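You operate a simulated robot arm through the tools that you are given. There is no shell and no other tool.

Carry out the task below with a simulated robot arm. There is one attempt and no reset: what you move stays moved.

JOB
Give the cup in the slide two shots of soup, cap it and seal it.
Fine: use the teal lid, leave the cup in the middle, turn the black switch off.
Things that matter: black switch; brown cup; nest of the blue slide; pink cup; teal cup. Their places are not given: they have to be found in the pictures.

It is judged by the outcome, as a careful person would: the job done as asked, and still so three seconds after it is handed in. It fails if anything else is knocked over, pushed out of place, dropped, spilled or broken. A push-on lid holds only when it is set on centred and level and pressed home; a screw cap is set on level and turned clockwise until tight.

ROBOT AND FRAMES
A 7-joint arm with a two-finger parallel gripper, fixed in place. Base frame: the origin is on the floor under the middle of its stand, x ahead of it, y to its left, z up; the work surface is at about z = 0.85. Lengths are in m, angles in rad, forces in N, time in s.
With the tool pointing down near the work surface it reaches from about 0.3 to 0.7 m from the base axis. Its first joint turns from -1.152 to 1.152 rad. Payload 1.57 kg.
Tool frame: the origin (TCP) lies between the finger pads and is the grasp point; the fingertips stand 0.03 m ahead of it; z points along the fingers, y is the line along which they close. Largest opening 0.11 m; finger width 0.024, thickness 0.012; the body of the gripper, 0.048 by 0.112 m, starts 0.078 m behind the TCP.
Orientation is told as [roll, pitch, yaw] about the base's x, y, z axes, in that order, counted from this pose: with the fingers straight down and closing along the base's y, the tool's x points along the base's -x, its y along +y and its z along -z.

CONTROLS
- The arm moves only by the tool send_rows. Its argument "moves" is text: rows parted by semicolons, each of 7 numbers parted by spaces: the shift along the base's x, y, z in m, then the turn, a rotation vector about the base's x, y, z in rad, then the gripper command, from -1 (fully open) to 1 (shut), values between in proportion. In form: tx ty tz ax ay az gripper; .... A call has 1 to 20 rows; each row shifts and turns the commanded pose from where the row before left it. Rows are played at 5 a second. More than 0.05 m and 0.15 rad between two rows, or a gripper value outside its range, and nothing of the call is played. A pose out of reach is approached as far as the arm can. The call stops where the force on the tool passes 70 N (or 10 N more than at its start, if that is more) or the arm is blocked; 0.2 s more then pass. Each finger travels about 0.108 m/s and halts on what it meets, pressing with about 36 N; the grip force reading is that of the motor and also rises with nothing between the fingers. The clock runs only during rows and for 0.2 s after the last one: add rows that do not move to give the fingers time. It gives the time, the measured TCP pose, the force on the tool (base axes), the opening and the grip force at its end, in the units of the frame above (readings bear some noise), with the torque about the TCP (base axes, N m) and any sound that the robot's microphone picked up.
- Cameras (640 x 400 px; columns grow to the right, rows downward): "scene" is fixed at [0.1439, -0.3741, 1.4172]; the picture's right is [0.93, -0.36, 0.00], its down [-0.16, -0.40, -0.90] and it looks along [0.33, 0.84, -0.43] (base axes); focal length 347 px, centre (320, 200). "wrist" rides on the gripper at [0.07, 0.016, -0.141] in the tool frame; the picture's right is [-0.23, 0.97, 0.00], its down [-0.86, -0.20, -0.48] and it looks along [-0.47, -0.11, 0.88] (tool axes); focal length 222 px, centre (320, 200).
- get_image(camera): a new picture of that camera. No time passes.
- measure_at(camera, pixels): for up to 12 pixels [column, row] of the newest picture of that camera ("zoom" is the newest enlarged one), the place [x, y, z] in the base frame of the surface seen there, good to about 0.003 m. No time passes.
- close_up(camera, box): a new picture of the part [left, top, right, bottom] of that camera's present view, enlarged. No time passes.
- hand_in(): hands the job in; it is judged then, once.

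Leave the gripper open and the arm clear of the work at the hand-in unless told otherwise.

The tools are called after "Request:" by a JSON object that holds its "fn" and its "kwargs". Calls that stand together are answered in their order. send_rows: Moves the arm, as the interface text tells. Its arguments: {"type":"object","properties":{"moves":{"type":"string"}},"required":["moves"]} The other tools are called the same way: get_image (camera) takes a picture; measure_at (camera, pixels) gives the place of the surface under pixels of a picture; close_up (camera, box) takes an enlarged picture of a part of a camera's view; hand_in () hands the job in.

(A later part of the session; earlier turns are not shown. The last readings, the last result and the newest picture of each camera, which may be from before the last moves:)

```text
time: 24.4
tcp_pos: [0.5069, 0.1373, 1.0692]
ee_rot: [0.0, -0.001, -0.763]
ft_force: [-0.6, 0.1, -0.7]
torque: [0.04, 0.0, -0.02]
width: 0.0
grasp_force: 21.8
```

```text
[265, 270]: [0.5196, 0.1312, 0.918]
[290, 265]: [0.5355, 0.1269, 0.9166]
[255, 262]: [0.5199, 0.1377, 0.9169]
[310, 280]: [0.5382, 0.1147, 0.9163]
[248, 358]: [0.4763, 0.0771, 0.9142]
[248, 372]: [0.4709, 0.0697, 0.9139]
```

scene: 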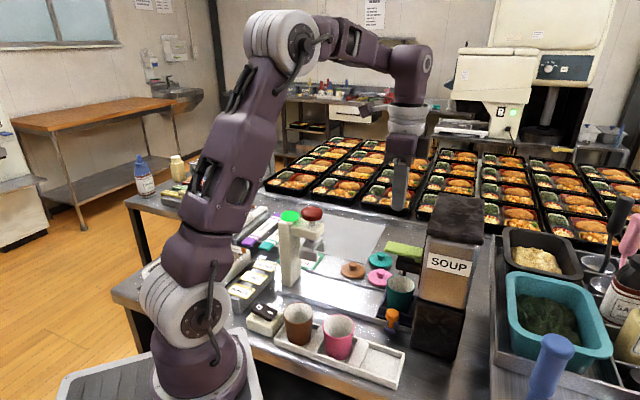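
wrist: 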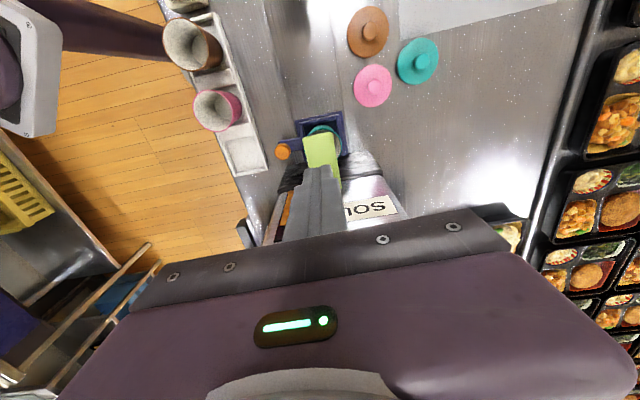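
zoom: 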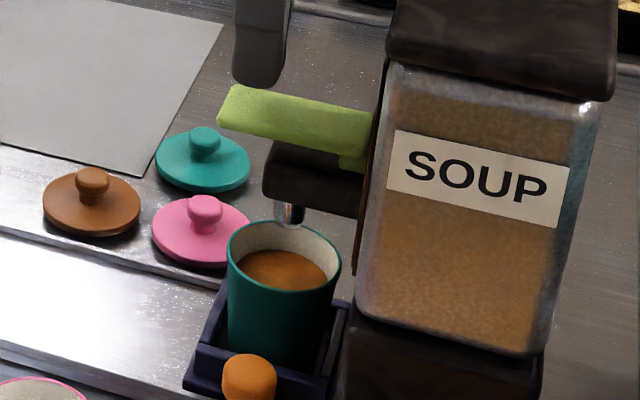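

Two shots are in (level stable at 0.917, no drips outside). Now I fetch the slide back: rise, move away from the jar, turn to yaw +0.81 and open to about 0.09 so the spout-side finger can hook behind the knob.

Request:
{"fn": "send_rows", "kwargs": {"moves": "0 0 0.035 0 0 0 1; 0 0 0.035 0 0 0 1; -0.0192 -0.0055 0 0 0 0 1; -0.0192 -0.0055 0 0 0 0 1; -0.0192 -0.0055 0 0 0 0 0.8; -0.0192 -0.0055 0 0 0 0 0.6; 0 0 0 0 0 0.1312 0.4; 0 0 0 0 0 0.1312 0.2; 0 0 0 0 0 0.1312 0; 0 0 0 0 0 0.1312 -0.2; 0 0 0 0 0 0.1312 -0.4; 0 0 0 0 0 0.1312 -0.636; 0 0 0 0 0 0.1312 -0.636; 0 0 0 0 0 0.1312 -0.636; 0 0 0 0 0 0.1312 -0.636; 0 0 0 0 0 0.1312 -0.636; 0 0 0 0 0 0.1312 -0.636; 0 0 0 0 0 0.1312 -0.636; 0 0 0 0 0 0 -0.636"}}

Request:
{"fn": "get_image", "kwargs": {"camera": "wrist"}}

```text
time: 28.4
tcp_pos: [0.4301, 0.1159, 1.1386]
ee_rot: [0.0, 0.001, 0.812]
ft_force: [-0.2, 0.0, -0.4]
torque: [0.01, 0.01, -0.01]
width: 0.0901
grasp_force: 0.0
```

```text
taken
```

wrist: 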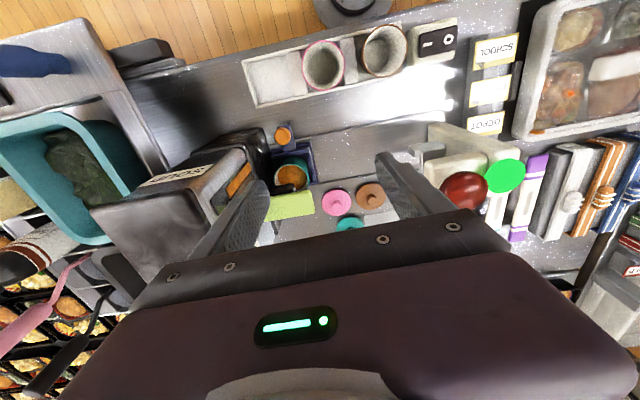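

I zoom to measure the knob and the jar base edge from here.

Request:
{"fn": "close_up", "kwargs": {"camera": "wrist", "box": [200, 105, 340, 205]}}

```text
4.00 times, centred on (270, 155) of wrist
```

zoom: 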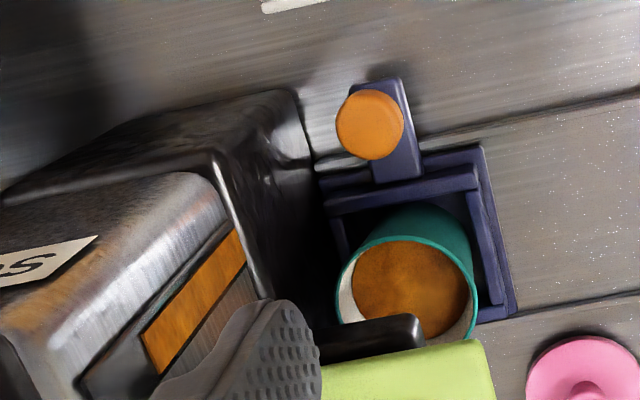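

Request:
{"fn": "measure_at", "kwargs": {"camera": "zoom", "pixels": [[370, 124], [340, 124], [402, 124], [370, 93], [370, 157], [300, 115], [235, 165], [315, 170], [405, 250], [340, 300], [470, 300], [295, 95]]}}

```text
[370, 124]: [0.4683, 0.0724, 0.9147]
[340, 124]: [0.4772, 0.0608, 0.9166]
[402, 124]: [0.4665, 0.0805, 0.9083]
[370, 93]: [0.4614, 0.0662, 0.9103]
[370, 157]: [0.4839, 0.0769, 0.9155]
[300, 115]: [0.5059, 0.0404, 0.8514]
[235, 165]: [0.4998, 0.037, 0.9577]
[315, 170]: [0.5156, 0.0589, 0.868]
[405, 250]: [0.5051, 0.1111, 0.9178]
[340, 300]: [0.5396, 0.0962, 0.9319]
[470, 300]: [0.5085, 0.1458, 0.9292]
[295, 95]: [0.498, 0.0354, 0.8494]
```

Knob is at (0.472, 0.0715), jar face at s = 0.337. I move to TCP (0.453, 0.0925) and lower so the knob is between the open fingers.

Request:
{"fn": "send_rows", "kwargs": {"moves": "0.0115 -0.0117 0 0 0 0 -0.636; 0.0115 -0.0117 0 0 0 0 -0.636; 0 0 -0.04 0 0 0 -0.636; 0 0 -0.04 0 0 0 -0.636; 0 0 -0.04 0 0 0 -0.636; 0 0 -0.03 0 0 0 -0.636; 0 0 -0.02 0 0 0 -0.636; 0 0 0 0 0 0 -0.636"}}

Request:
{"fn": "get_image", "kwargs": {"camera": "wrist"}}

Request:
{"fn": "close_up", "kwargs": {"camera": "scene", "box": [340, 230, 460, 330]}}

```text
time: 30.2
tcp_pos: [0.453, 0.0939, 0.9698]
ee_rot: [0.0, 0.001, 0.812]
ft_force: [-0.6, 0.0, -0.6]
torque: [-0.01, -0.04, 0.02]
width: 0.0902
grasp_force: 0.1
```

```text
taken
```

wrist: 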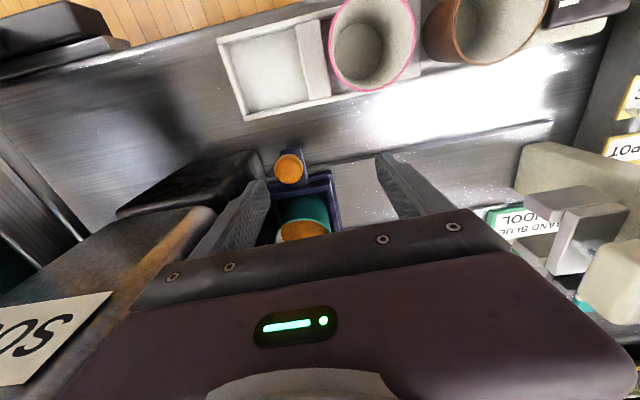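

```text
4.00 times, centred on (400, 280) of scene
```

zoom: 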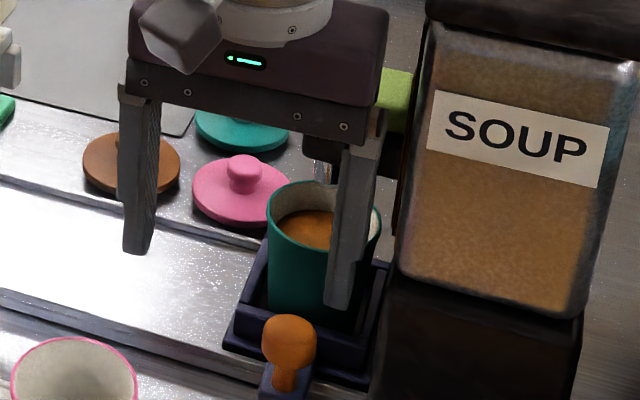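

The knob is between the fingers with room to the jar. I lower the last 5 cm.

Request:
{"fn": "send_rows", "kwargs": {"moves": "0 0 -0.02 0 0 0 -0.636; 0 0 -0.02 0 0 0 -0.636; 0 0 -0.01 0 0 0 -0.636; 0 0 0 0 0 0 -0.636"}}

Request:
{"fn": "close_up", "kwargs": {"camera": "scene", "box": [340, 240, 460, 340]}}

Request:
{"fn": "close_up", "kwargs": {"camera": "wrist", "box": [200, 105, 440, 255]}}

```text
time: 31.2
tcp_pos: [0.4529, 0.0923, 0.9203]
ee_rot: [-0.001, 0.0, 0.813]
ft_force: [0.0, -0.5, -1.7]
torque: [-0.01, -0.04, -0.03]
width: 0.09
grasp_force: 0.0
```

```text
4.00 times, centred on (400, 290) of scene
```

zoom: 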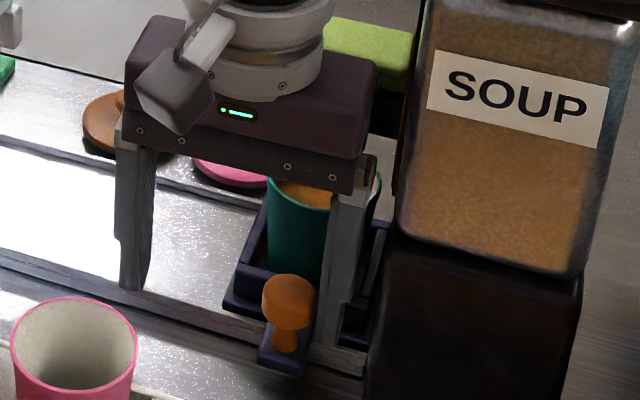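

```text
2.67 times, centred on (320, 180) of wrist
```

zoom: 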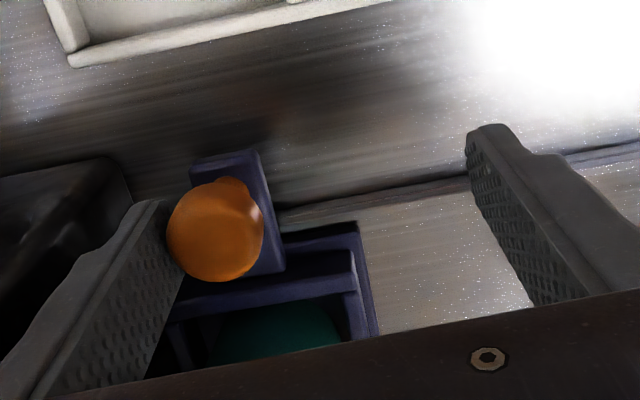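

The spout-side finger is right behind the knob. I pull gently back along the track (soup in the cup), starting and ending slowly.

Request:
{"fn": "send_rows", "kwargs": {"moves": "-0.0022 0.0021 0 0 0 0 -0.636; -0.0036 0.0034 0 0 0 0 -0.636; -0.0051 0.0048 0 0 0 0 -0.636; -0.0058 0.0055 0 0 0 0 -0.636; -0.0058 0.0055 0 0 0 0 -0.636; -0.0058 0.0055 0 0 0 0 -0.636; -0.0058 0.0055 0 0 0 0 -0.636; -0.0051 0.0048 0 0 0 0 -0.636; -0.0036 0.0034 0 0 0 0 -0.636; -0.0022 0.0021 0 0 0 0 -0.636; 0 0 0 0 0 0 -0.636"}}

Request:
{"fn": "close_up", "kwargs": {"camera": "scene", "box": [310, 220, 450, 330]}}

Request:
{"fn": "close_up", "kwargs": {"camera": "wrist", "box": [200, 105, 440, 255]}}

```text
time: 33.6
tcp_pos: [0.4075, 0.1356, 0.9197]
ee_rot: [-0.001, 0.001, 0.811]
ft_force: [0.3, -1.5, 0.2]
torque: [0.0, 0.05, -0.06]
width: 0.0905
grasp_force: 0.2
```

```text
3.64 times, centred on (380, 275) of scene
```

zoom: 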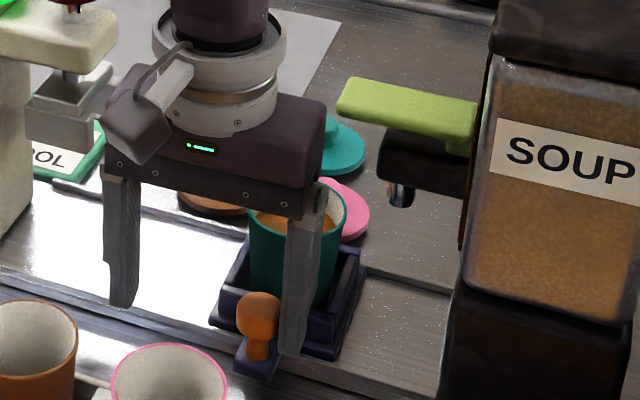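

```text
2.67 times, centred on (320, 180) of wrist
```

zoom: 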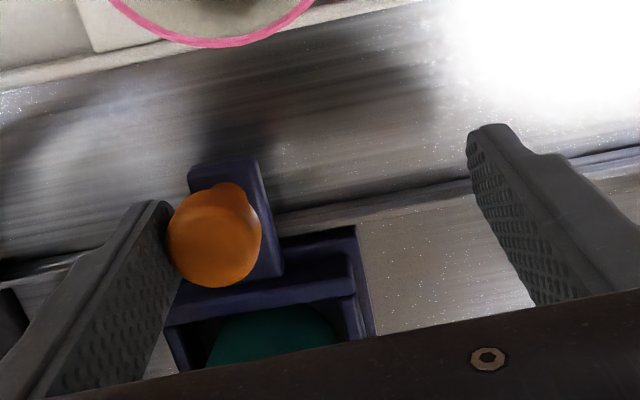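

It follows smoothly. About 4.8 cm remain to the middle; I continue with a slow finish.

Request:
{"fn": "send_rows", "kwargs": {"moves": "-0.0022 0.0021 0 0 0 0 -0.636; -0.0036 0.0034 0 0 0 0 -0.636; -0.0051 0.0048 0 0 0 0 -0.636; -0.0058 0.0055 0 0 0 0 -0.636; -0.0058 0.0055 0 0 0 0 -0.636; -0.0051 0.0048 0 0 0 0 -0.636; -0.0036 0.0034 0 0 0 0 -0.636; -0.0025 0.0024 0 0 0 0 -0.636; -0.0015 0.0014 0 0 0 0 -0.636; 0 0 0 0 0 0 -0.636"}}

Request:
{"fn": "close_up", "kwargs": {"camera": "scene", "box": [290, 220, 430, 330]}}

```text
time: 35.8
tcp_pos: [0.3726, 0.167, 0.9202]
ee_rot: [-0.001, 0.001, 0.812]
ft_force: [1.7, -1.9, 0.0]
torque: [-0.08, -0.05, 0.0]
width: 0.0918
grasp_force: 1.4
```

```text
3.64 times, centred on (360, 275) of scene
```

zoom: 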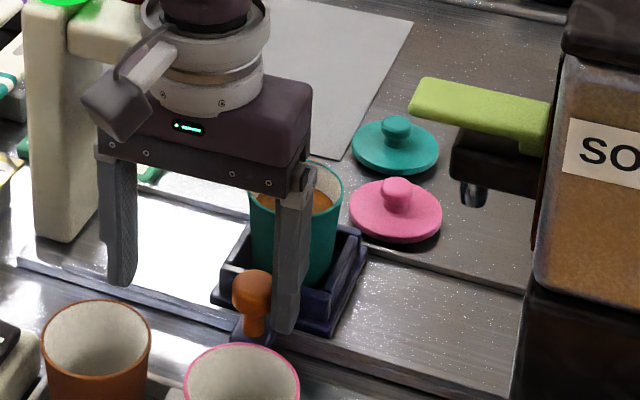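

Nest is back near the middle. I back the finger off 7 mm, rise straight up, and check.

Request:
{"fn": "send_rows", "kwargs": {"moves": "0.0025 -0.0024 0 0 0 0 -0.636; 0.0025 -0.0024 0 0 0 0 -0.636; 0 0 0.02 0 0 0 -0.636; 0 0 0.04 0 0 0 -0.636; 0 0 0.04 0 0 0 -0.636; 0 0 0.04 0 0 0 -0.636; 0 0 0.04 0 0 0 -0.636; 0 0 0.02 0 0 0 -0.636; 0 0 0 0 0 0 -0.636"}}

Request:
{"fn": "close_up", "kwargs": {"camera": "scene", "box": [330, 230, 450, 330]}}

Request:
{"fn": "get_image", "kwargs": {"camera": "wrist"}}

```text
time: 37.8
tcp_pos: [0.3772, 0.1643, 1.1193]
ee_rot: [0.001, -0.001, 0.811]
ft_force: [-0.4, -0.7, 0.3]
torque: [0.05, 0.0, 0.01]
width: 0.0902
grasp_force: 0.1
```

```text
4.00 times, centred on (390, 280) of scene
```

zoom: 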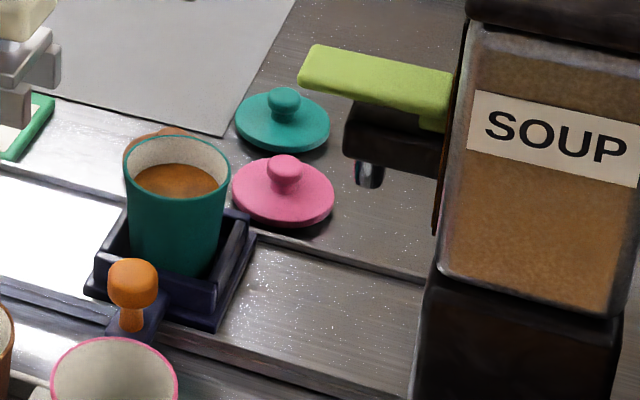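

```text
taken
```

wrist: 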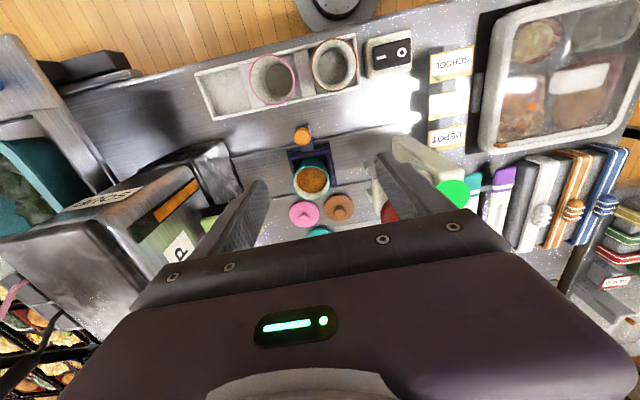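

Knob and nest are back at their starting place (same pixels as at the start), soup unspilt. Next, the teal lid: I move above it to measure it closely.

Request:
{"fn": "send_rows", "kwargs": {"moves": "0 0 0.01 0 0 0 -0.4; 0.0297 0.0185 0 0 0 0 -0.2; 0.0297 0.0185 0 0 0 0 0; 0.0297 0.0185 0 0 0 0 0; 0.0297 0.0185 0 0 0 0 0; 0.0297 0.0185 -0.01 0 0 0 0; 0.0297 0.0185 -0.03 0 0 0 0; 0 0 -0.04 0 0 0 0; 0 0 0 0 0 0 0; 0 0 0 0 0 0 0"}}

Request:
{"fn": "get_image", "kwargs": {"camera": "wrist"}}

Request:
{"fn": "get_image", "kwargs": {"camera": "scene"}}

```text
time: 40.0
tcp_pos: [0.5555, 0.275, 1.0487]
ee_rot: [0.0, -0.001, 0.812]
ft_force: [0.8, -0.1, -0.5]
torque: [-0.02, 0.0, 0.0]
width: 0.0549
grasp_force: 0.0
```

```text
taken
```

wrist: 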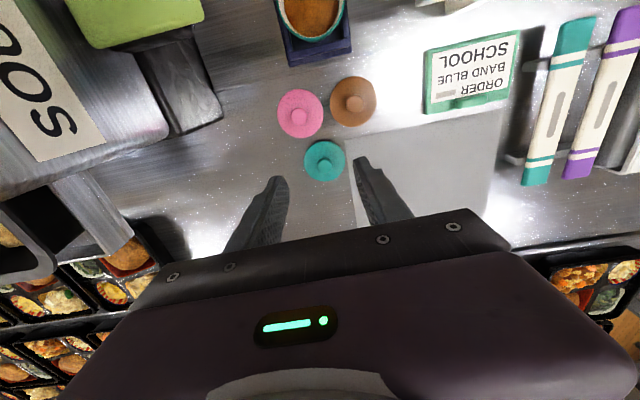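

```text
taken
```

scene: 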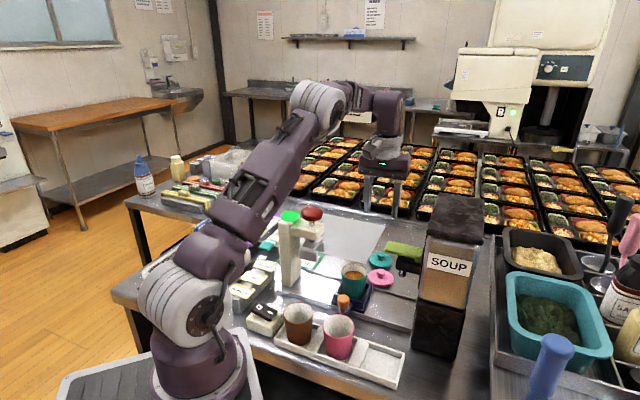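

The teal lid is at wrist pixel (324, 160). I zoom in and measure its rim and knob.

Request:
{"fn": "close_up", "kwargs": {"camera": "wrist", "box": [290, 130, 360, 190]}}

```text
6.67 times, centred on (325, 160) of wrist
```

zoom: 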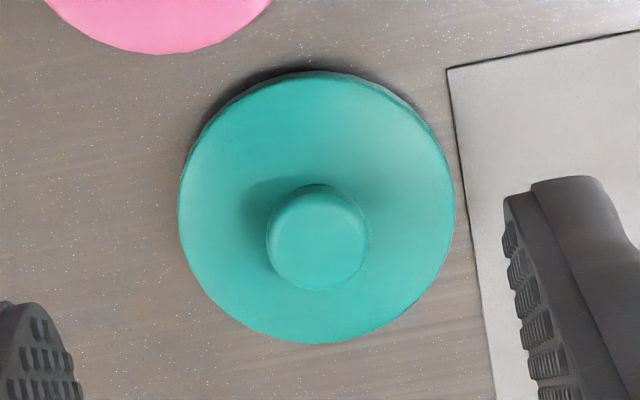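

Request:
{"fn": "measure_at", "kwargs": {"camera": "zoom", "pixels": [[185, 205], [452, 210], [318, 78], [318, 338], [318, 240], [275, 240], [360, 240], [318, 200], [318, 282], [400, 150], [240, 280], [400, 290]]}}

```text
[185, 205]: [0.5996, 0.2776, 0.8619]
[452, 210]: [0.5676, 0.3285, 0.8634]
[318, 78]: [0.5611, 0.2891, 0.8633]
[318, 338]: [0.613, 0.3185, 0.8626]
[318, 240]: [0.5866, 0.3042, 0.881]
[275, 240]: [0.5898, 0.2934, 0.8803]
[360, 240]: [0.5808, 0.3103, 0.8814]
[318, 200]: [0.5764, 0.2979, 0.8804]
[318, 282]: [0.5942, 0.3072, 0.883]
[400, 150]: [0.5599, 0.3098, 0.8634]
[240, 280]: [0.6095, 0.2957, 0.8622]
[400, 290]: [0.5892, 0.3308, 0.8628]
```

Lid centre is (0.5855, 0.303), plate top 0.863, knob top 0.881, knob 2 cm wide. I move above it and lower to TCP z 0.93 for a check.

Request:
{"fn": "send_rows", "kwargs": {"moves": "0.015 0.014 0 0 0 0 0; 0.015 0.014 0 0 0 0 0; 0 0 -0.04 0 0 0 0; 0 0 -0.04 0 0 0 0; 0 0 -0.03 0 0 0 0; 0 0 0 0 0 0 0; 0 0 0 0 0 0 0"}}

Request:
{"fn": "close_up", "kwargs": {"camera": "wrist", "box": [220, 110, 420, 230]}}

Request:
{"fn": "close_up", "kwargs": {"camera": "scene", "box": [340, 210, 440, 290]}}

```text
time: 41.6
tcp_pos: [0.5857, 0.3031, 0.9387]
ee_rot: [0.001, 0.0, 0.811]
ft_force: [0.1, -0.5, 0.6]
torque: [-0.05, -0.03, -0.01]
width: 0.0551
grasp_force: 0.0
```

```text
3.20 times, centred on (320, 170) of wrist
```

zoom: 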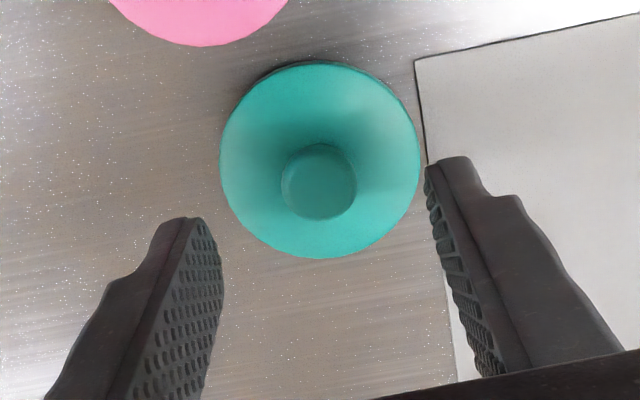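

```text
5.00 times, centred on (390, 250) of scene
```

zoom: 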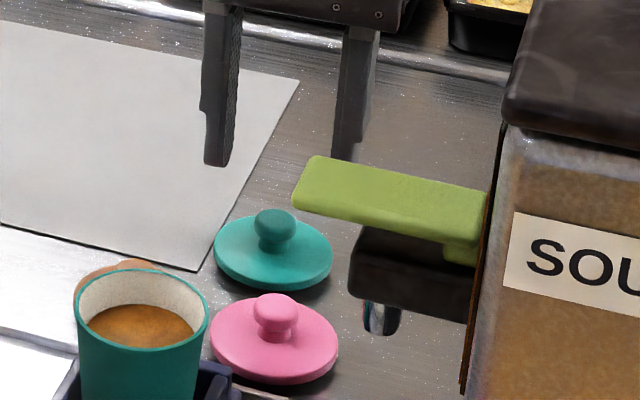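

I re-measure the lid from this closer wrist view.

Request:
{"fn": "close_up", "kwargs": {"camera": "wrist", "box": [270, 115, 370, 195]}}

```text
5.00 times, centred on (320, 155) of wrist
```

zoom: 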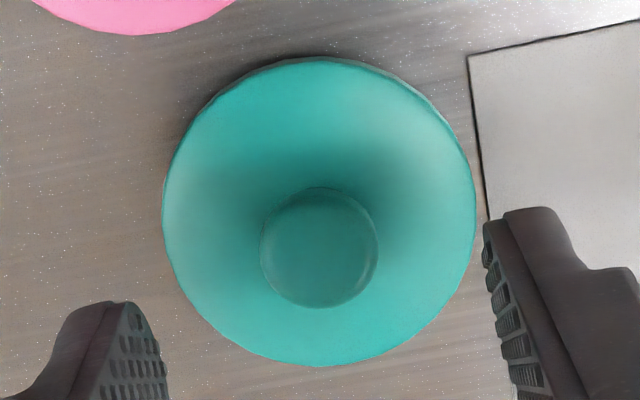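

Request:
{"fn": "measure_at", "kwargs": {"camera": "zoom", "pixels": [[168, 210], [472, 212], [320, 62], [320, 362], [320, 245], [268, 247], [370, 247], [320, 198], [320, 298], [215, 110], [425, 310], [215, 310]]}}

```text
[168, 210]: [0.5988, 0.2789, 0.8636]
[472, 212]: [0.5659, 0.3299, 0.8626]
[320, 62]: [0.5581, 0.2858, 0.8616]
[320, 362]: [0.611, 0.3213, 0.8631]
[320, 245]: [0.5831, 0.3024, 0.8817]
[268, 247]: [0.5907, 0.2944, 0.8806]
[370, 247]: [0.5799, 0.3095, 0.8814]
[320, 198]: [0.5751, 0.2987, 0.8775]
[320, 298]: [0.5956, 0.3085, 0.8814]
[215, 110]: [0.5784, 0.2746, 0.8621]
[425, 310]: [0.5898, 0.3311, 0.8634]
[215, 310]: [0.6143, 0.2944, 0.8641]
```

TCP is within about 1 mm of the lid centre. I lower to TCP z about 0.897 (tips 4 mm above the plate).

Request:
{"fn": "send_rows", "kwargs": {"moves": "0 0 -0.02 0 0 0 0; 0 0 -0.015 0 0 0 0; 0 0 -0.006 0 0 0 0; 0 0 0 0 0 0 0"}}

Request:
{"fn": "close_up", "kwargs": {"camera": "scene", "box": [360, 230, 420, 280]}}

```text
time: 42.6
tcp_pos: [0.5857, 0.3037, 0.8975]
ee_rot: [-0.001, -0.001, 0.812]
ft_force: [-0.5, -0.2, 0.0]
torque: [0.0, 0.01, -0.03]
width: 0.0551
grasp_force: 0.0
```

```text
8.00 times, centred on (390, 255) of scene
```

zoom: 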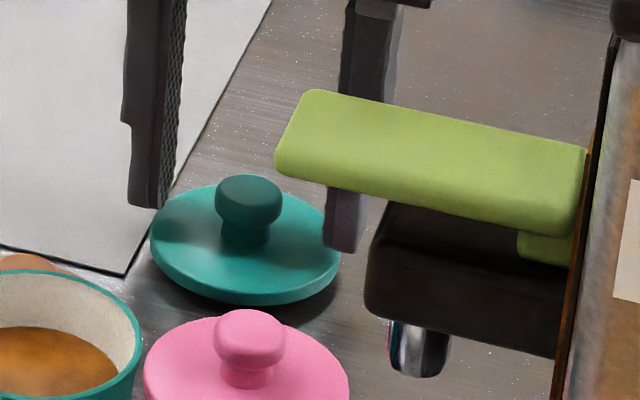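

Fingers straddle the knob. I close the gripper on it.

Request:
{"fn": "send_rows", "kwargs": {"moves": "0 0 0 0 0 0 0.4; 0 0 0 0 0 0 1; 0 0 0 0 0 0 1; 0 0 0 0 0 0 1"}}

Request:
{"fn": "close_up", "kwargs": {"camera": "scene", "box": [360, 230, 420, 280]}}

Request:
{"fn": "close_up", "kwargs": {"camera": "wrist", "box": [270, 115, 370, 195]}}

```text
time: 43.6
tcp_pos: [0.5855, 0.3031, 0.8989]
ee_rot: [0.0, 0.001, 0.812]
ft_force: [0.7, 0.1, -0.3]
torque: [-0.02, 0.0, 0.01]
width: 0.018
grasp_force: 32.9
```

```text
8.00 times, centred on (390, 255) of scene
```

zoom: 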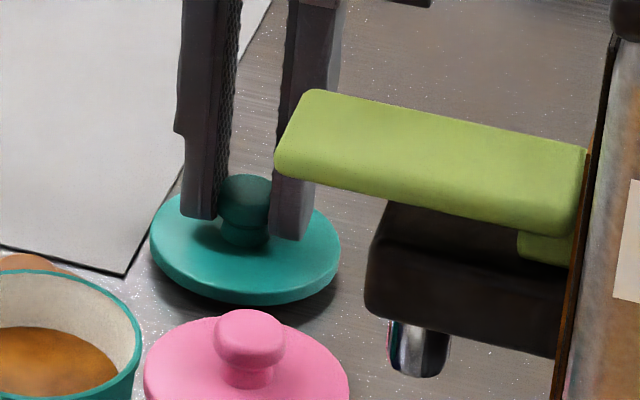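

```text
5.00 times, centred on (320, 155) of wrist
```

zoom: 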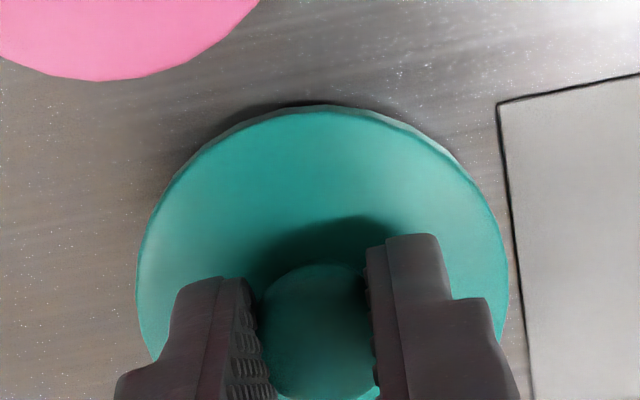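

The knob is held (width 0.018). I lift slowly 10 cm.

Request:
{"fn": "send_rows", "kwargs": {"moves": "0 0 0.005 0 0 0 1; 0 0 0.015 0 0 0 1; 0 0 0.03 0 0 0 1; 0 0 0.03 0 0 0 1; 0 0 0.02 0 0 0 1; 0 0 0 0 0 0 1"}}

Request:
{"fn": "close_up", "kwargs": {"camera": "scene", "box": [340, 200, 440, 280]}}

Request:
{"fn": "close_up", "kwargs": {"camera": "wrist", "box": [270, 115, 370, 195]}}

```text
time: 45.0
tcp_pos: [0.585, 0.3018, 0.9989]
ee_rot: [-0.002, -0.001, 0.81]
ft_force: [-0.1, -0.4, 0.1]
torque: [-0.02, 0.02, -0.02]
width: 0.0181
grasp_force: 32.8
```

```text
5.00 times, centred on (390, 240) of scene
```

zoom: 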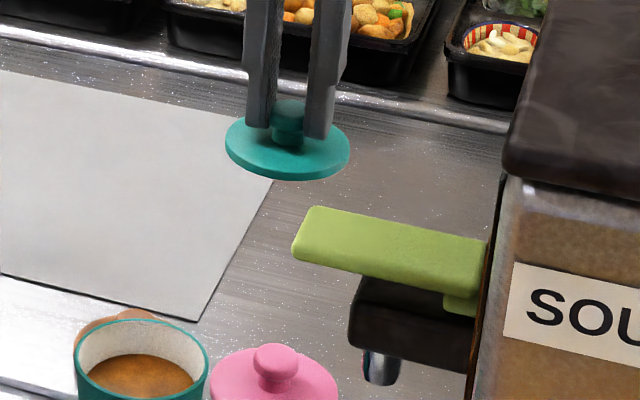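

```text
5.00 times, centred on (320, 155) of wrist
```

zoom: 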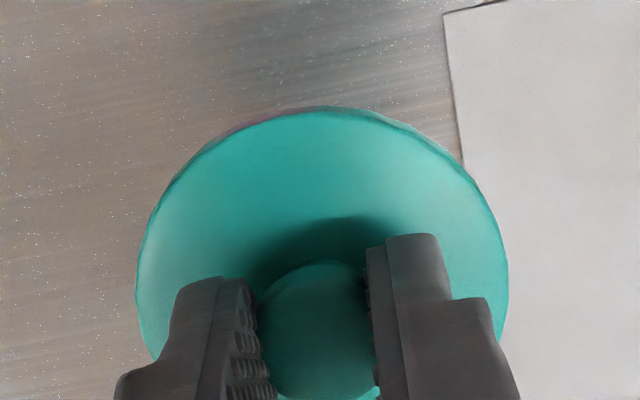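

The lid hangs level in the grip. I move to a place 5 cm beyond the cup, from where the wrist camera can still see the cup, to measure its centre anew.

Request:
{"fn": "send_rows", "kwargs": {"moves": "0 0 0.03 0 0 0 1; -0.0172 -0.0117 0 0 0 0 1; -0.0172 -0.0117 0 0 0 0 1; -0.0172 -0.0117 0 0 0 0 1; -0.0172 -0.0117 0 0 0 0 1; -0.0172 -0.0117 0 0 0 0 1; -0.0172 -0.0117 0 0 0 0 1; 0 0 0 0 0 0 1; 0 0 0 0 0 0 1"}}

Request:
{"fn": "get_image", "kwargs": {"camera": "wrist"}}

Request:
{"fn": "close_up", "kwargs": {"camera": "scene", "box": [320, 200, 440, 300]}}

```text
time: 47.0
tcp_pos: [0.4821, 0.2321, 1.0299]
ee_rot: [-0.001, -0.002, 0.812]
ft_force: [-0.5, -0.8, 0.9]
torque: [0.04, 0.03, 0.03]
width: 0.0183
grasp_force: 32.2
```

```text
taken
```

wrist: 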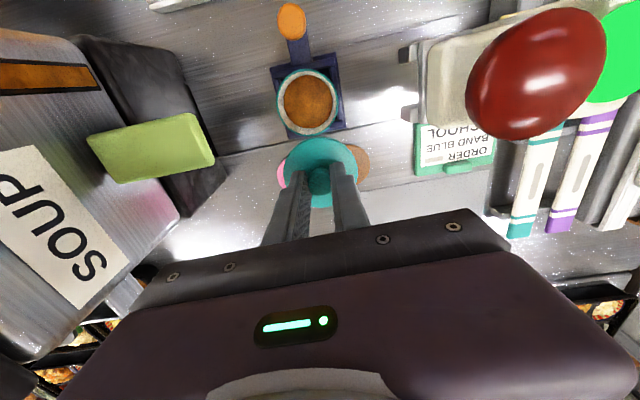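

```text
4.00 times, centred on (380, 250) of scene
```

zoom: 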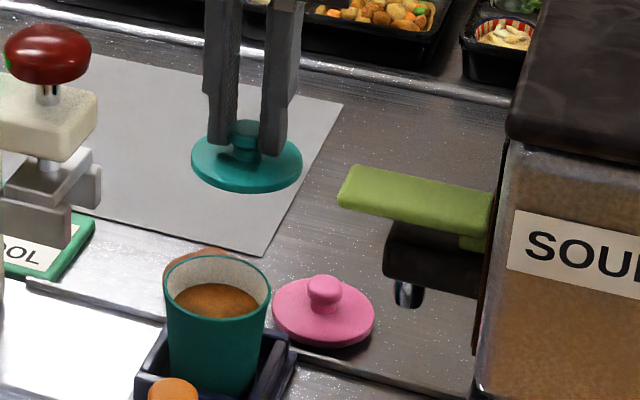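

The cup is clearly visible near wrist pixel (308, 101). I zoom in on cup and lid and measure both rims.

Request:
{"fn": "close_up", "kwargs": {"camera": "wrist", "box": [265, 55, 365, 215]}}

Request:
{"fn": "close_up", "kwargs": {"camera": "wrist", "box": [260, 55, 360, 145]}}

```text
2.50 times, centred on (315, 135) of wrist
```

zoom: 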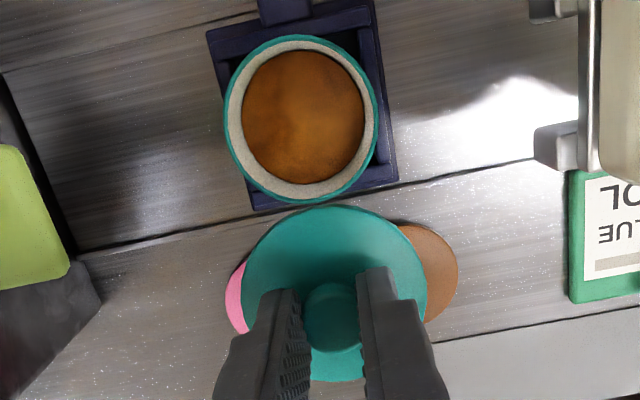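

```text
4.44 times, centred on (310, 100) of wrist
```

zoom: 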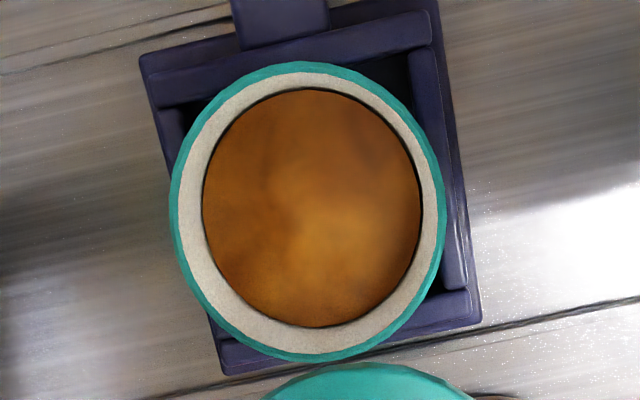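

Request:
{"fn": "measure_at", "kwargs": {"camera": "zoom", "pixels": [[174, 212], [441, 212], [300, 66], [315, 357], [207, 118], [408, 305], [398, 105], [218, 318], [250, 78], [365, 342], [430, 165], [188, 270]]}}

```text
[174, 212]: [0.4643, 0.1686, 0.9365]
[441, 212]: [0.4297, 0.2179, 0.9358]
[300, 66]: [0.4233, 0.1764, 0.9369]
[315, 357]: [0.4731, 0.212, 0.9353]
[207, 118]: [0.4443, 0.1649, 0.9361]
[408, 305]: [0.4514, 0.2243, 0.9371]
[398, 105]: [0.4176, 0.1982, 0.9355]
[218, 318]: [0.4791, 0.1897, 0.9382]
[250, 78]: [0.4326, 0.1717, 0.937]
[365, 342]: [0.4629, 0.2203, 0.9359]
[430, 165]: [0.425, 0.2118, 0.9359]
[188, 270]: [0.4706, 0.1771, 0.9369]
```

Cup centre is (0.448, 0.1945), rim z 0.936, rim diameter about 0.061. Now I measure the held lid's rim to know its offset from the TCP.

Request:
{"fn": "close_up", "kwargs": {"camera": "wrist", "box": [265, 130, 375, 215]}}

```text
4.71 times, centred on (320, 172) of wrist
```

zoom: 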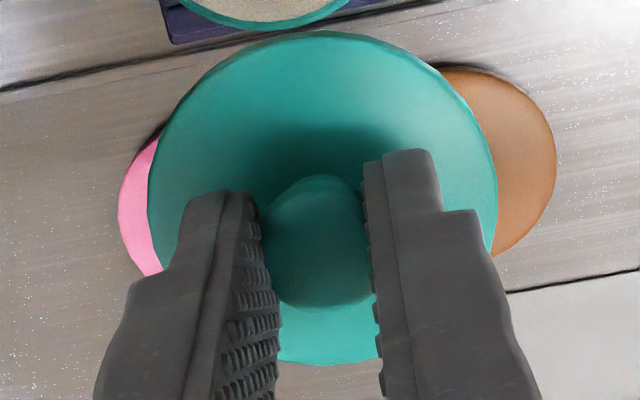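

Request:
{"fn": "measure_at", "kwargs": {"camera": "zoom", "pixels": [[153, 190], [492, 195], [322, 36], [325, 358], [190, 105], [455, 105], [300, 356], [360, 354], [318, 240], [318, 182], [318, 300], [230, 60]]}}

```text
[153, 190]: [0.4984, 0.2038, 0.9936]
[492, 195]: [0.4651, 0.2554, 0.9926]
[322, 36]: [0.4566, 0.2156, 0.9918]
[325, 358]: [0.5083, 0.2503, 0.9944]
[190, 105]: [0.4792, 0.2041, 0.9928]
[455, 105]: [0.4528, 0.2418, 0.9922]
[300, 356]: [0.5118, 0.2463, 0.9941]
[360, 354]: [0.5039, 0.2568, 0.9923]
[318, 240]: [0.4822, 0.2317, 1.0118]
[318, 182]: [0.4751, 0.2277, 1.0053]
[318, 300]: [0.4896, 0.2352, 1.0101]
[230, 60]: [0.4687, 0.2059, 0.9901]
```

The held lid is centred on the TCP within 1 mm, and level. I shift it over the cup centre (by -0.0347, -0.0378) and lower to about 1 cm above the rim, then check.

Request:
{"fn": "send_rows", "kwargs": {"moves": "-0.0116 -0.0126 0 0 0 0 1; -0.0116 -0.0126 0 0 0 0 1; -0.0115 -0.0126 0 0 0 0 1; 0 0 -0.015 0 0 0 1; 0 0 -0.015 0 0 0 1; 0 0 0 0 0 0 1; 0 0 0 0 0 0 1"}}

Request:
{"fn": "close_up", "kwargs": {"camera": "scene", "box": [320, 240, 400, 310]}}

Request:
{"fn": "close_up", "kwargs": {"camera": "wrist", "box": [265, 110, 375, 215]}}

```text
time: 48.6
tcp_pos: [0.4476, 0.1946, 0.9983]
ee_rot: [0.001, 0.001, 0.813]
ft_force: [-0.3, -0.1, 0.6]
torque: [0.01, 0.02, 0.02]
width: 0.0184
grasp_force: 32.7
```

```text
5.71 times, centred on (360, 275) of scene
```

zoom: 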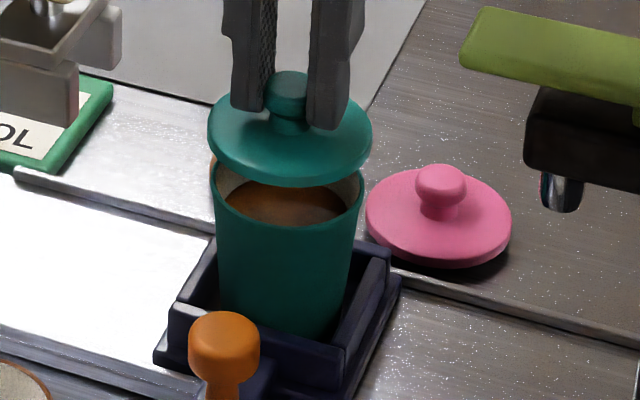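

```text
3.81 times, centred on (320, 162) of wrist
```

zoom: 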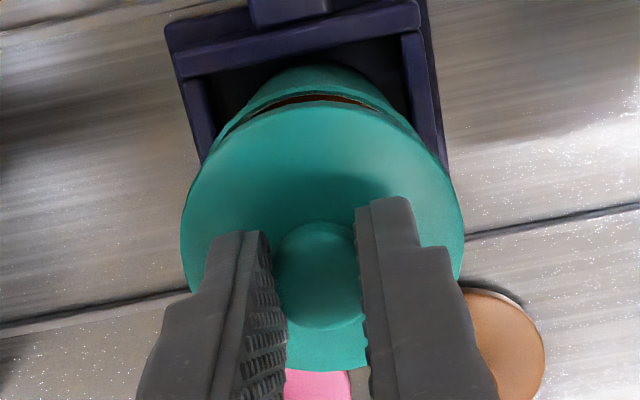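

The lid sits centred over the cup. I lower gently in small steps, watching the force.

Request:
{"fn": "send_rows", "kwargs": {"moves": "0 0 -0.004 0 0 0 1; 0 0 -0.004 0 0 0 1; 0 0 -0.003 0 0 0 1; 0 0 0 0 0 0 1"}}

Request:
{"fn": "close_up", "kwargs": {"camera": "scene", "box": [320, 240, 400, 310]}}

```text
time: 49.6
tcp_pos: [0.4485, 0.1937, 0.9871]
ee_rot: [0.001, -0.001, 0.811]
ft_force: [-0.9, -0.8, 0.3]
torque: [-0.01, 0.0, 0.02]
width: 0.018
grasp_force: 32.7
```

```text
5.71 times, centred on (360, 275) of scene
```

zoom: 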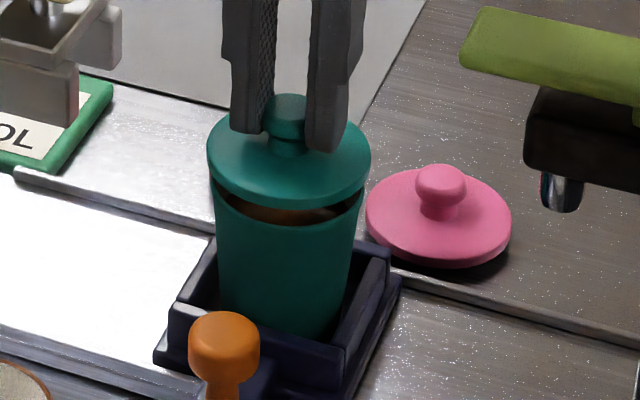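

A gap of some millimetres remains; no contact yet. I keep lowering.

Request:
{"fn": "send_rows", "kwargs": {"moves": "0 0 -0.003 0 0 0 1; 0 0 -0.002 0 0 0 1; 0 0 0 0 0 0 1"}}

Request:
{"fn": "close_up", "kwargs": {"camera": "scene", "box": [320, 240, 400, 310]}}

```text
time: 50.4
tcp_pos: [0.4485, 0.1944, 0.9817]
ee_rot: [0.0, 0.0, 0.81]
ft_force: [0.0, -0.2, 0.4]
torque: [-0.03, 0.02, -0.03]
width: 0.0183
grasp_force: 33.0
```

```text
5.71 times, centred on (360, 275) of scene
```

zoom: 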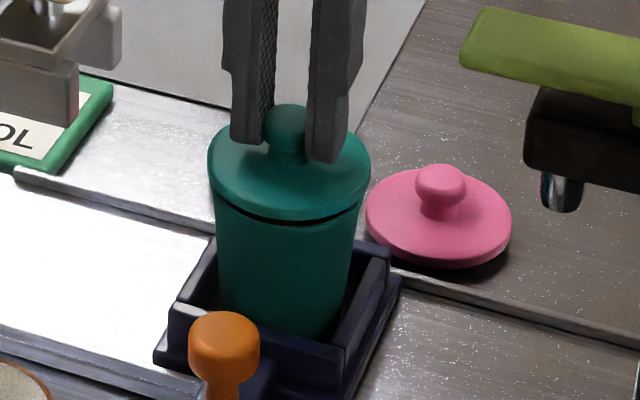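

Almost seated, with a very thin gap. I lower 1.5 mm at a time.

Request:
{"fn": "send_rows", "kwargs": {"moves": "0 0 -0.0015 0 0 0 1; 0 0 0 0 0 0 1"}}

Request:
{"fn": "send_rows", "kwargs": {"moves": "0 0 -0.0015 0 0 0 1; 0 0 0 0 0 0 1"}}

Request:
{"fn": "close_up", "kwargs": {"camera": "scene", "box": [320, 240, 400, 310]}}

```text
time: 51.0
tcp_pos: [0.448, 0.1952, 0.9804]
ee_rot: [0.0, 0.001, 0.812]
ft_force: [-0.8, 0.3, 0.0]
torque: [0.0, 0.0, 0.0]
width: 0.0182
grasp_force: 32.9
```

```text
time: 51.6
tcp_pos: [0.4475, 0.1938, 0.9783]
ee_rot: [0.0, 0.0, 0.811]
ft_force: [-0.3, 0.3, 0.2]
torque: [-0.01, 0.02, -0.04]
width: 0.0182
grasp_force: 32.4
```

```text
5.71 times, centred on (360, 275) of scene
```

zoom: 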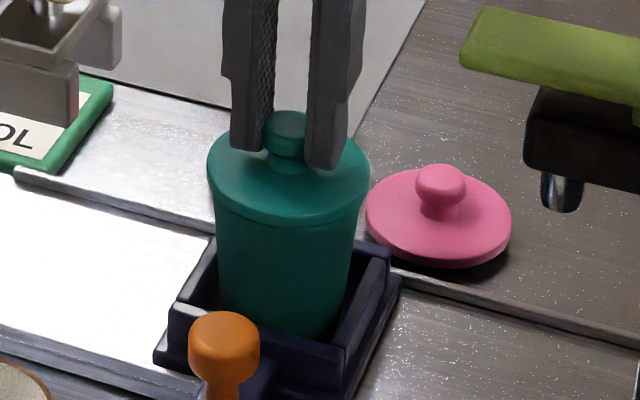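

The lid looks on the rim now, no force yet. I continue in 1 mm steps until I feel contact.

Request:
{"fn": "send_rows", "kwargs": {"moves": "0 0 -0.001 0 0 0 1; 0 0 -0.001 0 0 0 1; 0 0 0 0 0 0 1"}}

Request:
{"fn": "close_up", "kwargs": {"camera": "scene", "box": [320, 240, 400, 310]}}

```text
time: 52.4
tcp_pos: [0.4482, 0.1926, 0.9777]
ee_rot: [-0.001, 0.0, 0.811]
ft_force: [-1.8, -3.0, 9.3]
torque: [-0.04, 0.03, 0.02]
width: 0.0182
grasp_force: 33.0
heard: snap
```

```text
5.71 times, centred on (360, 275) of scene
```

zoom: 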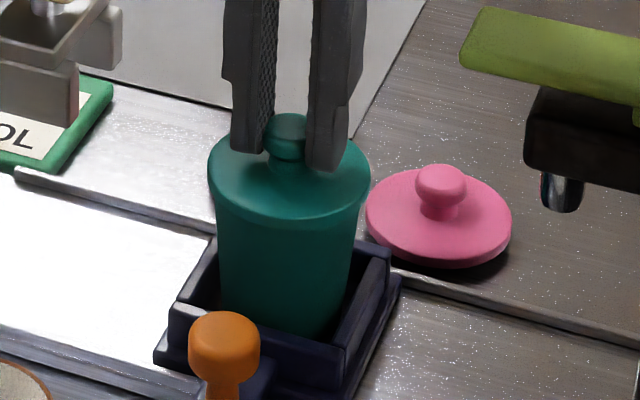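

A snap was heard at 9 N: the lid is home. I open the fingers and rise straight up.

Request:
{"fn": "send_rows", "kwargs": {"moves": "0 0 0 0 0 0 0.5; 0 0 0 0 0 0 0.2; 0 0 0 0 0 0 0.1; 0 0 0.01 0 0 0 0.1; 0 0 0.03 0 0 0 0.1; 0 0 0.04 0 0 0 0.1; 0 0 0.04 0 0 0 0.1; 0 0 0.03 0 0 0 0.1; 0 0 0 0 0 0 0.1"}}

Request:
{"fn": "close_up", "kwargs": {"camera": "scene", "box": [320, 240, 400, 310]}}

Request:
{"fn": "get_image", "kwargs": {"camera": "wrist"}}

```text
time: 54.4
tcp_pos: [0.4471, 0.1938, 1.1271]
ee_rot: [0.001, 0.0, 0.811]
ft_force: [0.6, 0.4, -0.3]
torque: [0.0, 0.01, 0.01]
width: 0.0492
grasp_force: 0.0
```

```text
5.71 times, centred on (360, 275) of scene
```

zoom: 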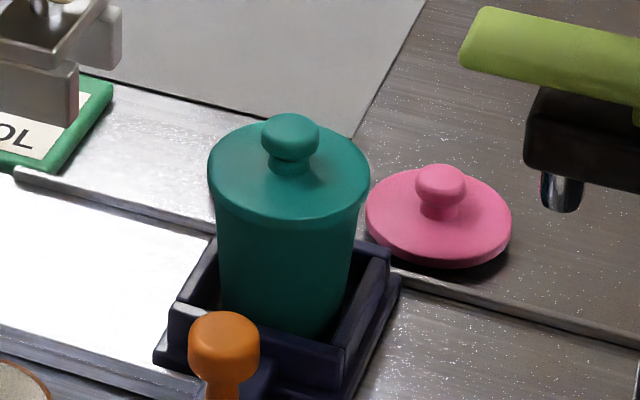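

```text
taken
```

wrist: 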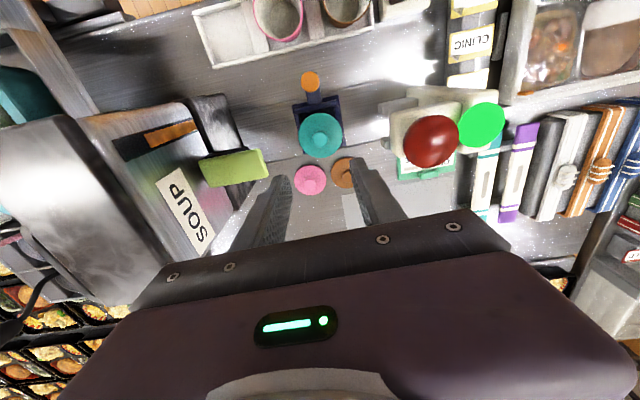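

The lid sits level on the cup. Before sliding to the sealer, I look closely at the sealer's head to check its clearance over the lid knob (top about 0.96).

Request:
{"fn": "close_up", "kwargs": {"camera": "scene", "box": [270, 200, 350, 290]}}

Request:
{"fn": "close_up", "kwargs": {"camera": "wrist", "box": [360, 70, 520, 190]}}

```text
4.44 times, centred on (310, 245) of scene
```

zoom: 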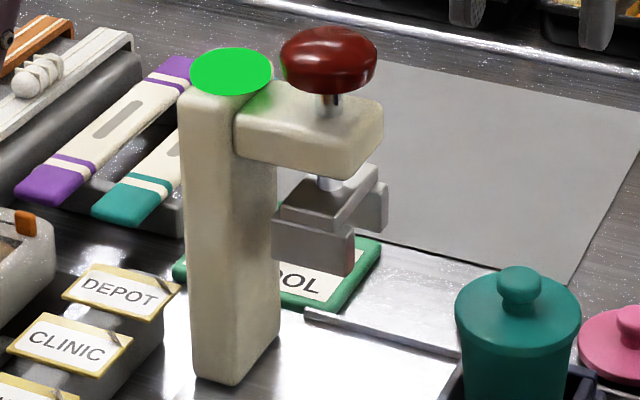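

```text
3.33 times, centred on (440, 130) of wrist
```

zoom: 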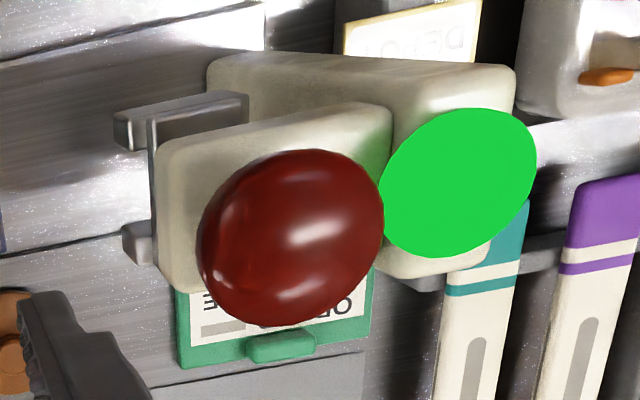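

The sealer head is a bridge with two legs that pass on both sides of the lid knob. I measure its leg bottoms.

Request:
{"fn": "close_up", "kwargs": {"camera": "scene", "box": [290, 225, 360, 285]}}

```text
6.67 times, centred on (325, 255) of scene
```

zoom: 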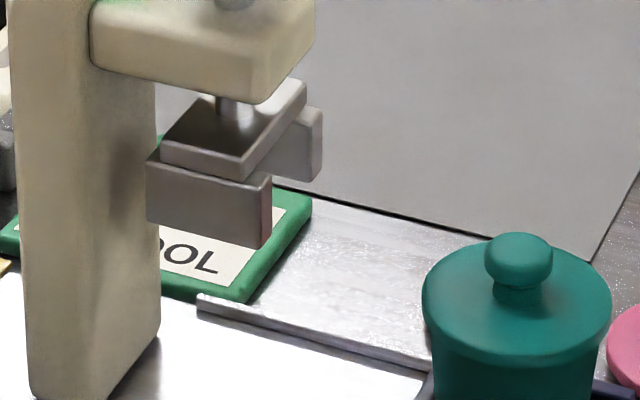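

Request:
{"fn": "measure_at", "kwargs": {"camera": "zoom", "pixels": [[255, 242], [150, 216], [265, 185], [205, 190], [318, 172], [290, 178], [235, 150], [236, 120], [245, 172], [517, 240], [515, 320], [430, 300]]}}

```text
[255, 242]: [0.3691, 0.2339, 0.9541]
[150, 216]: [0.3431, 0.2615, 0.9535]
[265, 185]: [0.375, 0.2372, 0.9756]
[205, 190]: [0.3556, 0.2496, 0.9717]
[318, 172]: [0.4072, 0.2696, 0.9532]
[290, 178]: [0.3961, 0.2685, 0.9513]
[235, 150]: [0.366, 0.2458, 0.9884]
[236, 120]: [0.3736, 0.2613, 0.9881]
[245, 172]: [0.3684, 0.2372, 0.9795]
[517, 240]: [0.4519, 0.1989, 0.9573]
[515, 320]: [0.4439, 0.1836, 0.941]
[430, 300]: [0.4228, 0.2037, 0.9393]
```

Leg bottoms are at 0.952, lid plate top 0.941, so the cup fits under; the sealer centre is at s = 0.0885, i.e. about 10.2 cm from the middle. I go over the orange knob and lower with fingers open 5 cm to grip it.

Request:
{"fn": "send_rows", "kwargs": {"moves": "-0.0165 -0.0157 0 0 0 0 0.1; -0.0165 -0.0157 0 0 0 0 0.1; -0.0164 -0.0156 0 0 0 0 0.1; 0 0 -0.04 0 0 0 0.1; 0 0 -0.04 0 0 0 0.1; 0 0 -0.04 0 0 0 0.1; 0 0 -0.03 0 0 0 0.1; 0 0 0 0 0 0 0.1; 0 0 0 0 0 0 0.1"}}

Request:
{"fn": "close_up", "kwargs": {"camera": "wrist", "box": [220, 105, 440, 235]}}

Request:
{"fn": "close_up", "kwargs": {"camera": "scene", "box": [290, 220, 430, 330]}}

```text
time: 56.4
tcp_pos: [0.3986, 0.1483, 0.9782]
ee_rot: [0.0, -0.001, 0.81]
ft_force: [0.3, 0.2, 0.0]
torque: [0.01, -0.02, 0.0]
width: 0.0498
grasp_force: 0.0
```

```text
2.91 times, centred on (330, 170) of wrist
```

zoom: 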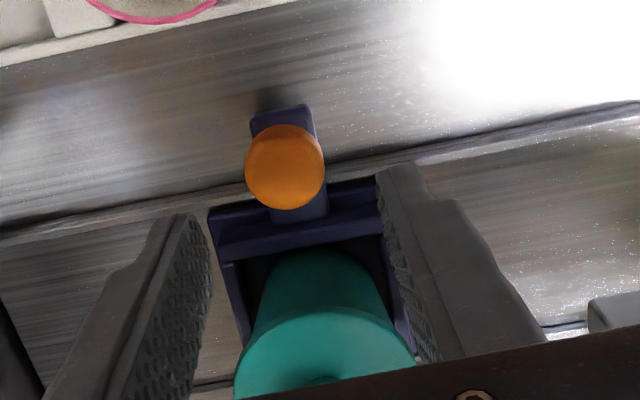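

```text
3.64 times, centred on (360, 275) of scene
```

zoom: 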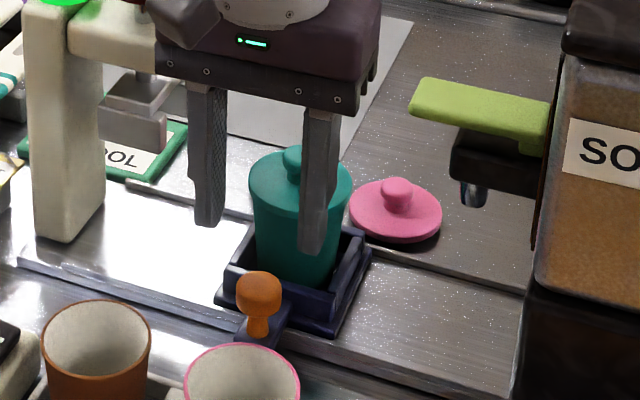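

Fingers straddle the knob. I lower 6 cm and close.

Request:
{"fn": "send_rows", "kwargs": {"moves": "0 0 -0.025 0 0 0 0.1; 0 0 -0.025 0 0 0 0.1; 0 0 -0.01 0 0 0 0.1; 0 0 0 0 0 0 0.1"}}

Request:
{"fn": "close_up", "kwargs": {"camera": "wrist", "box": [220, 105, 440, 235]}}

Request:
{"fn": "close_up", "kwargs": {"camera": "scene", "box": [290, 220, 430, 330]}}

```text
time: 57.4
tcp_pos: [0.3995, 0.1478, 0.9181]
ee_rot: [-0.001, -0.001, 0.811]
ft_force: [0.1, 0.4, 0.4]
torque: [0.02, 0.02, -0.03]
width: 0.0495
grasp_force: 0.1
```

```text
2.91 times, centred on (330, 170) of wrist
```

zoom: 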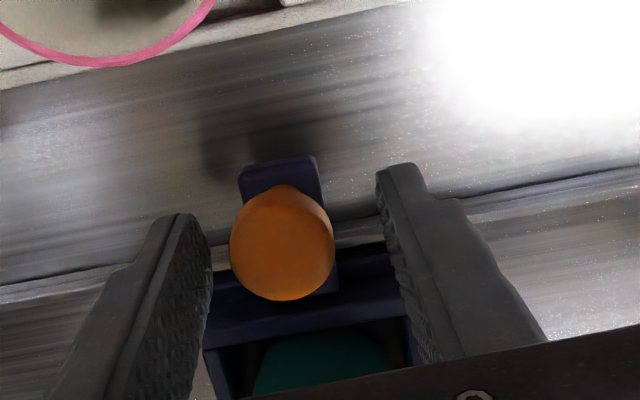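

```text
3.64 times, centred on (360, 275) of scene
```

zoom: 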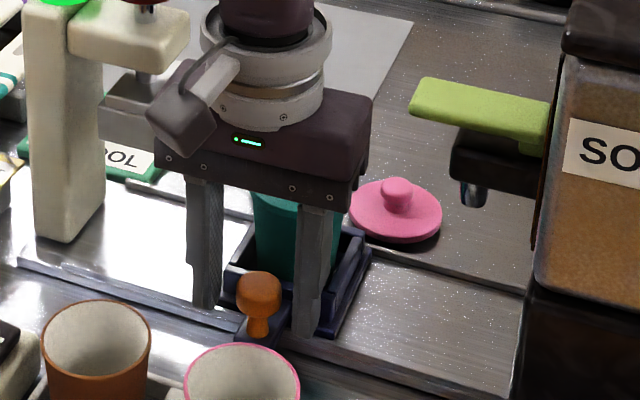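

The knob is between the fingers. I close on it.

Request:
{"fn": "send_rows", "kwargs": {"moves": "0 0 0 0 0 0 0.4; 0 0 0 0 0 0 0.6; 0 0 0 0 0 0 1; 0 0 0 0 0 0 1"}}

Request:
{"fn": "close_up", "kwargs": {"camera": "wrist", "box": [220, 105, 440, 235]}}

```text
time: 58.4
tcp_pos: [0.3984, 0.1476, 0.9158]
ee_rot: [0.0, 0.0, 0.811]
ft_force: [1.8, 0.0, -3.7]
torque: [0.02, -0.09, 0.01]
width: 0.0262
grasp_force: 36.8
```

```text
2.91 times, centred on (330, 170) of wrist
```

zoom: 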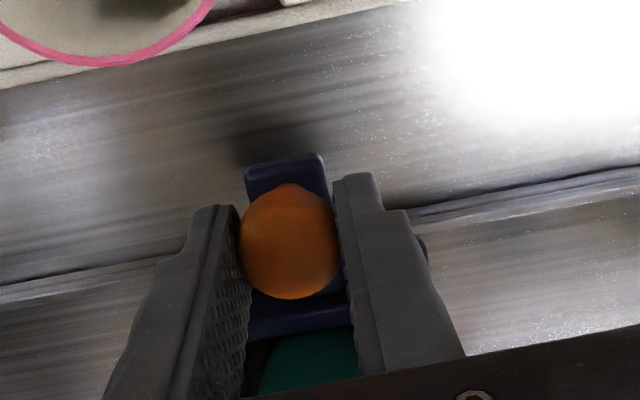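

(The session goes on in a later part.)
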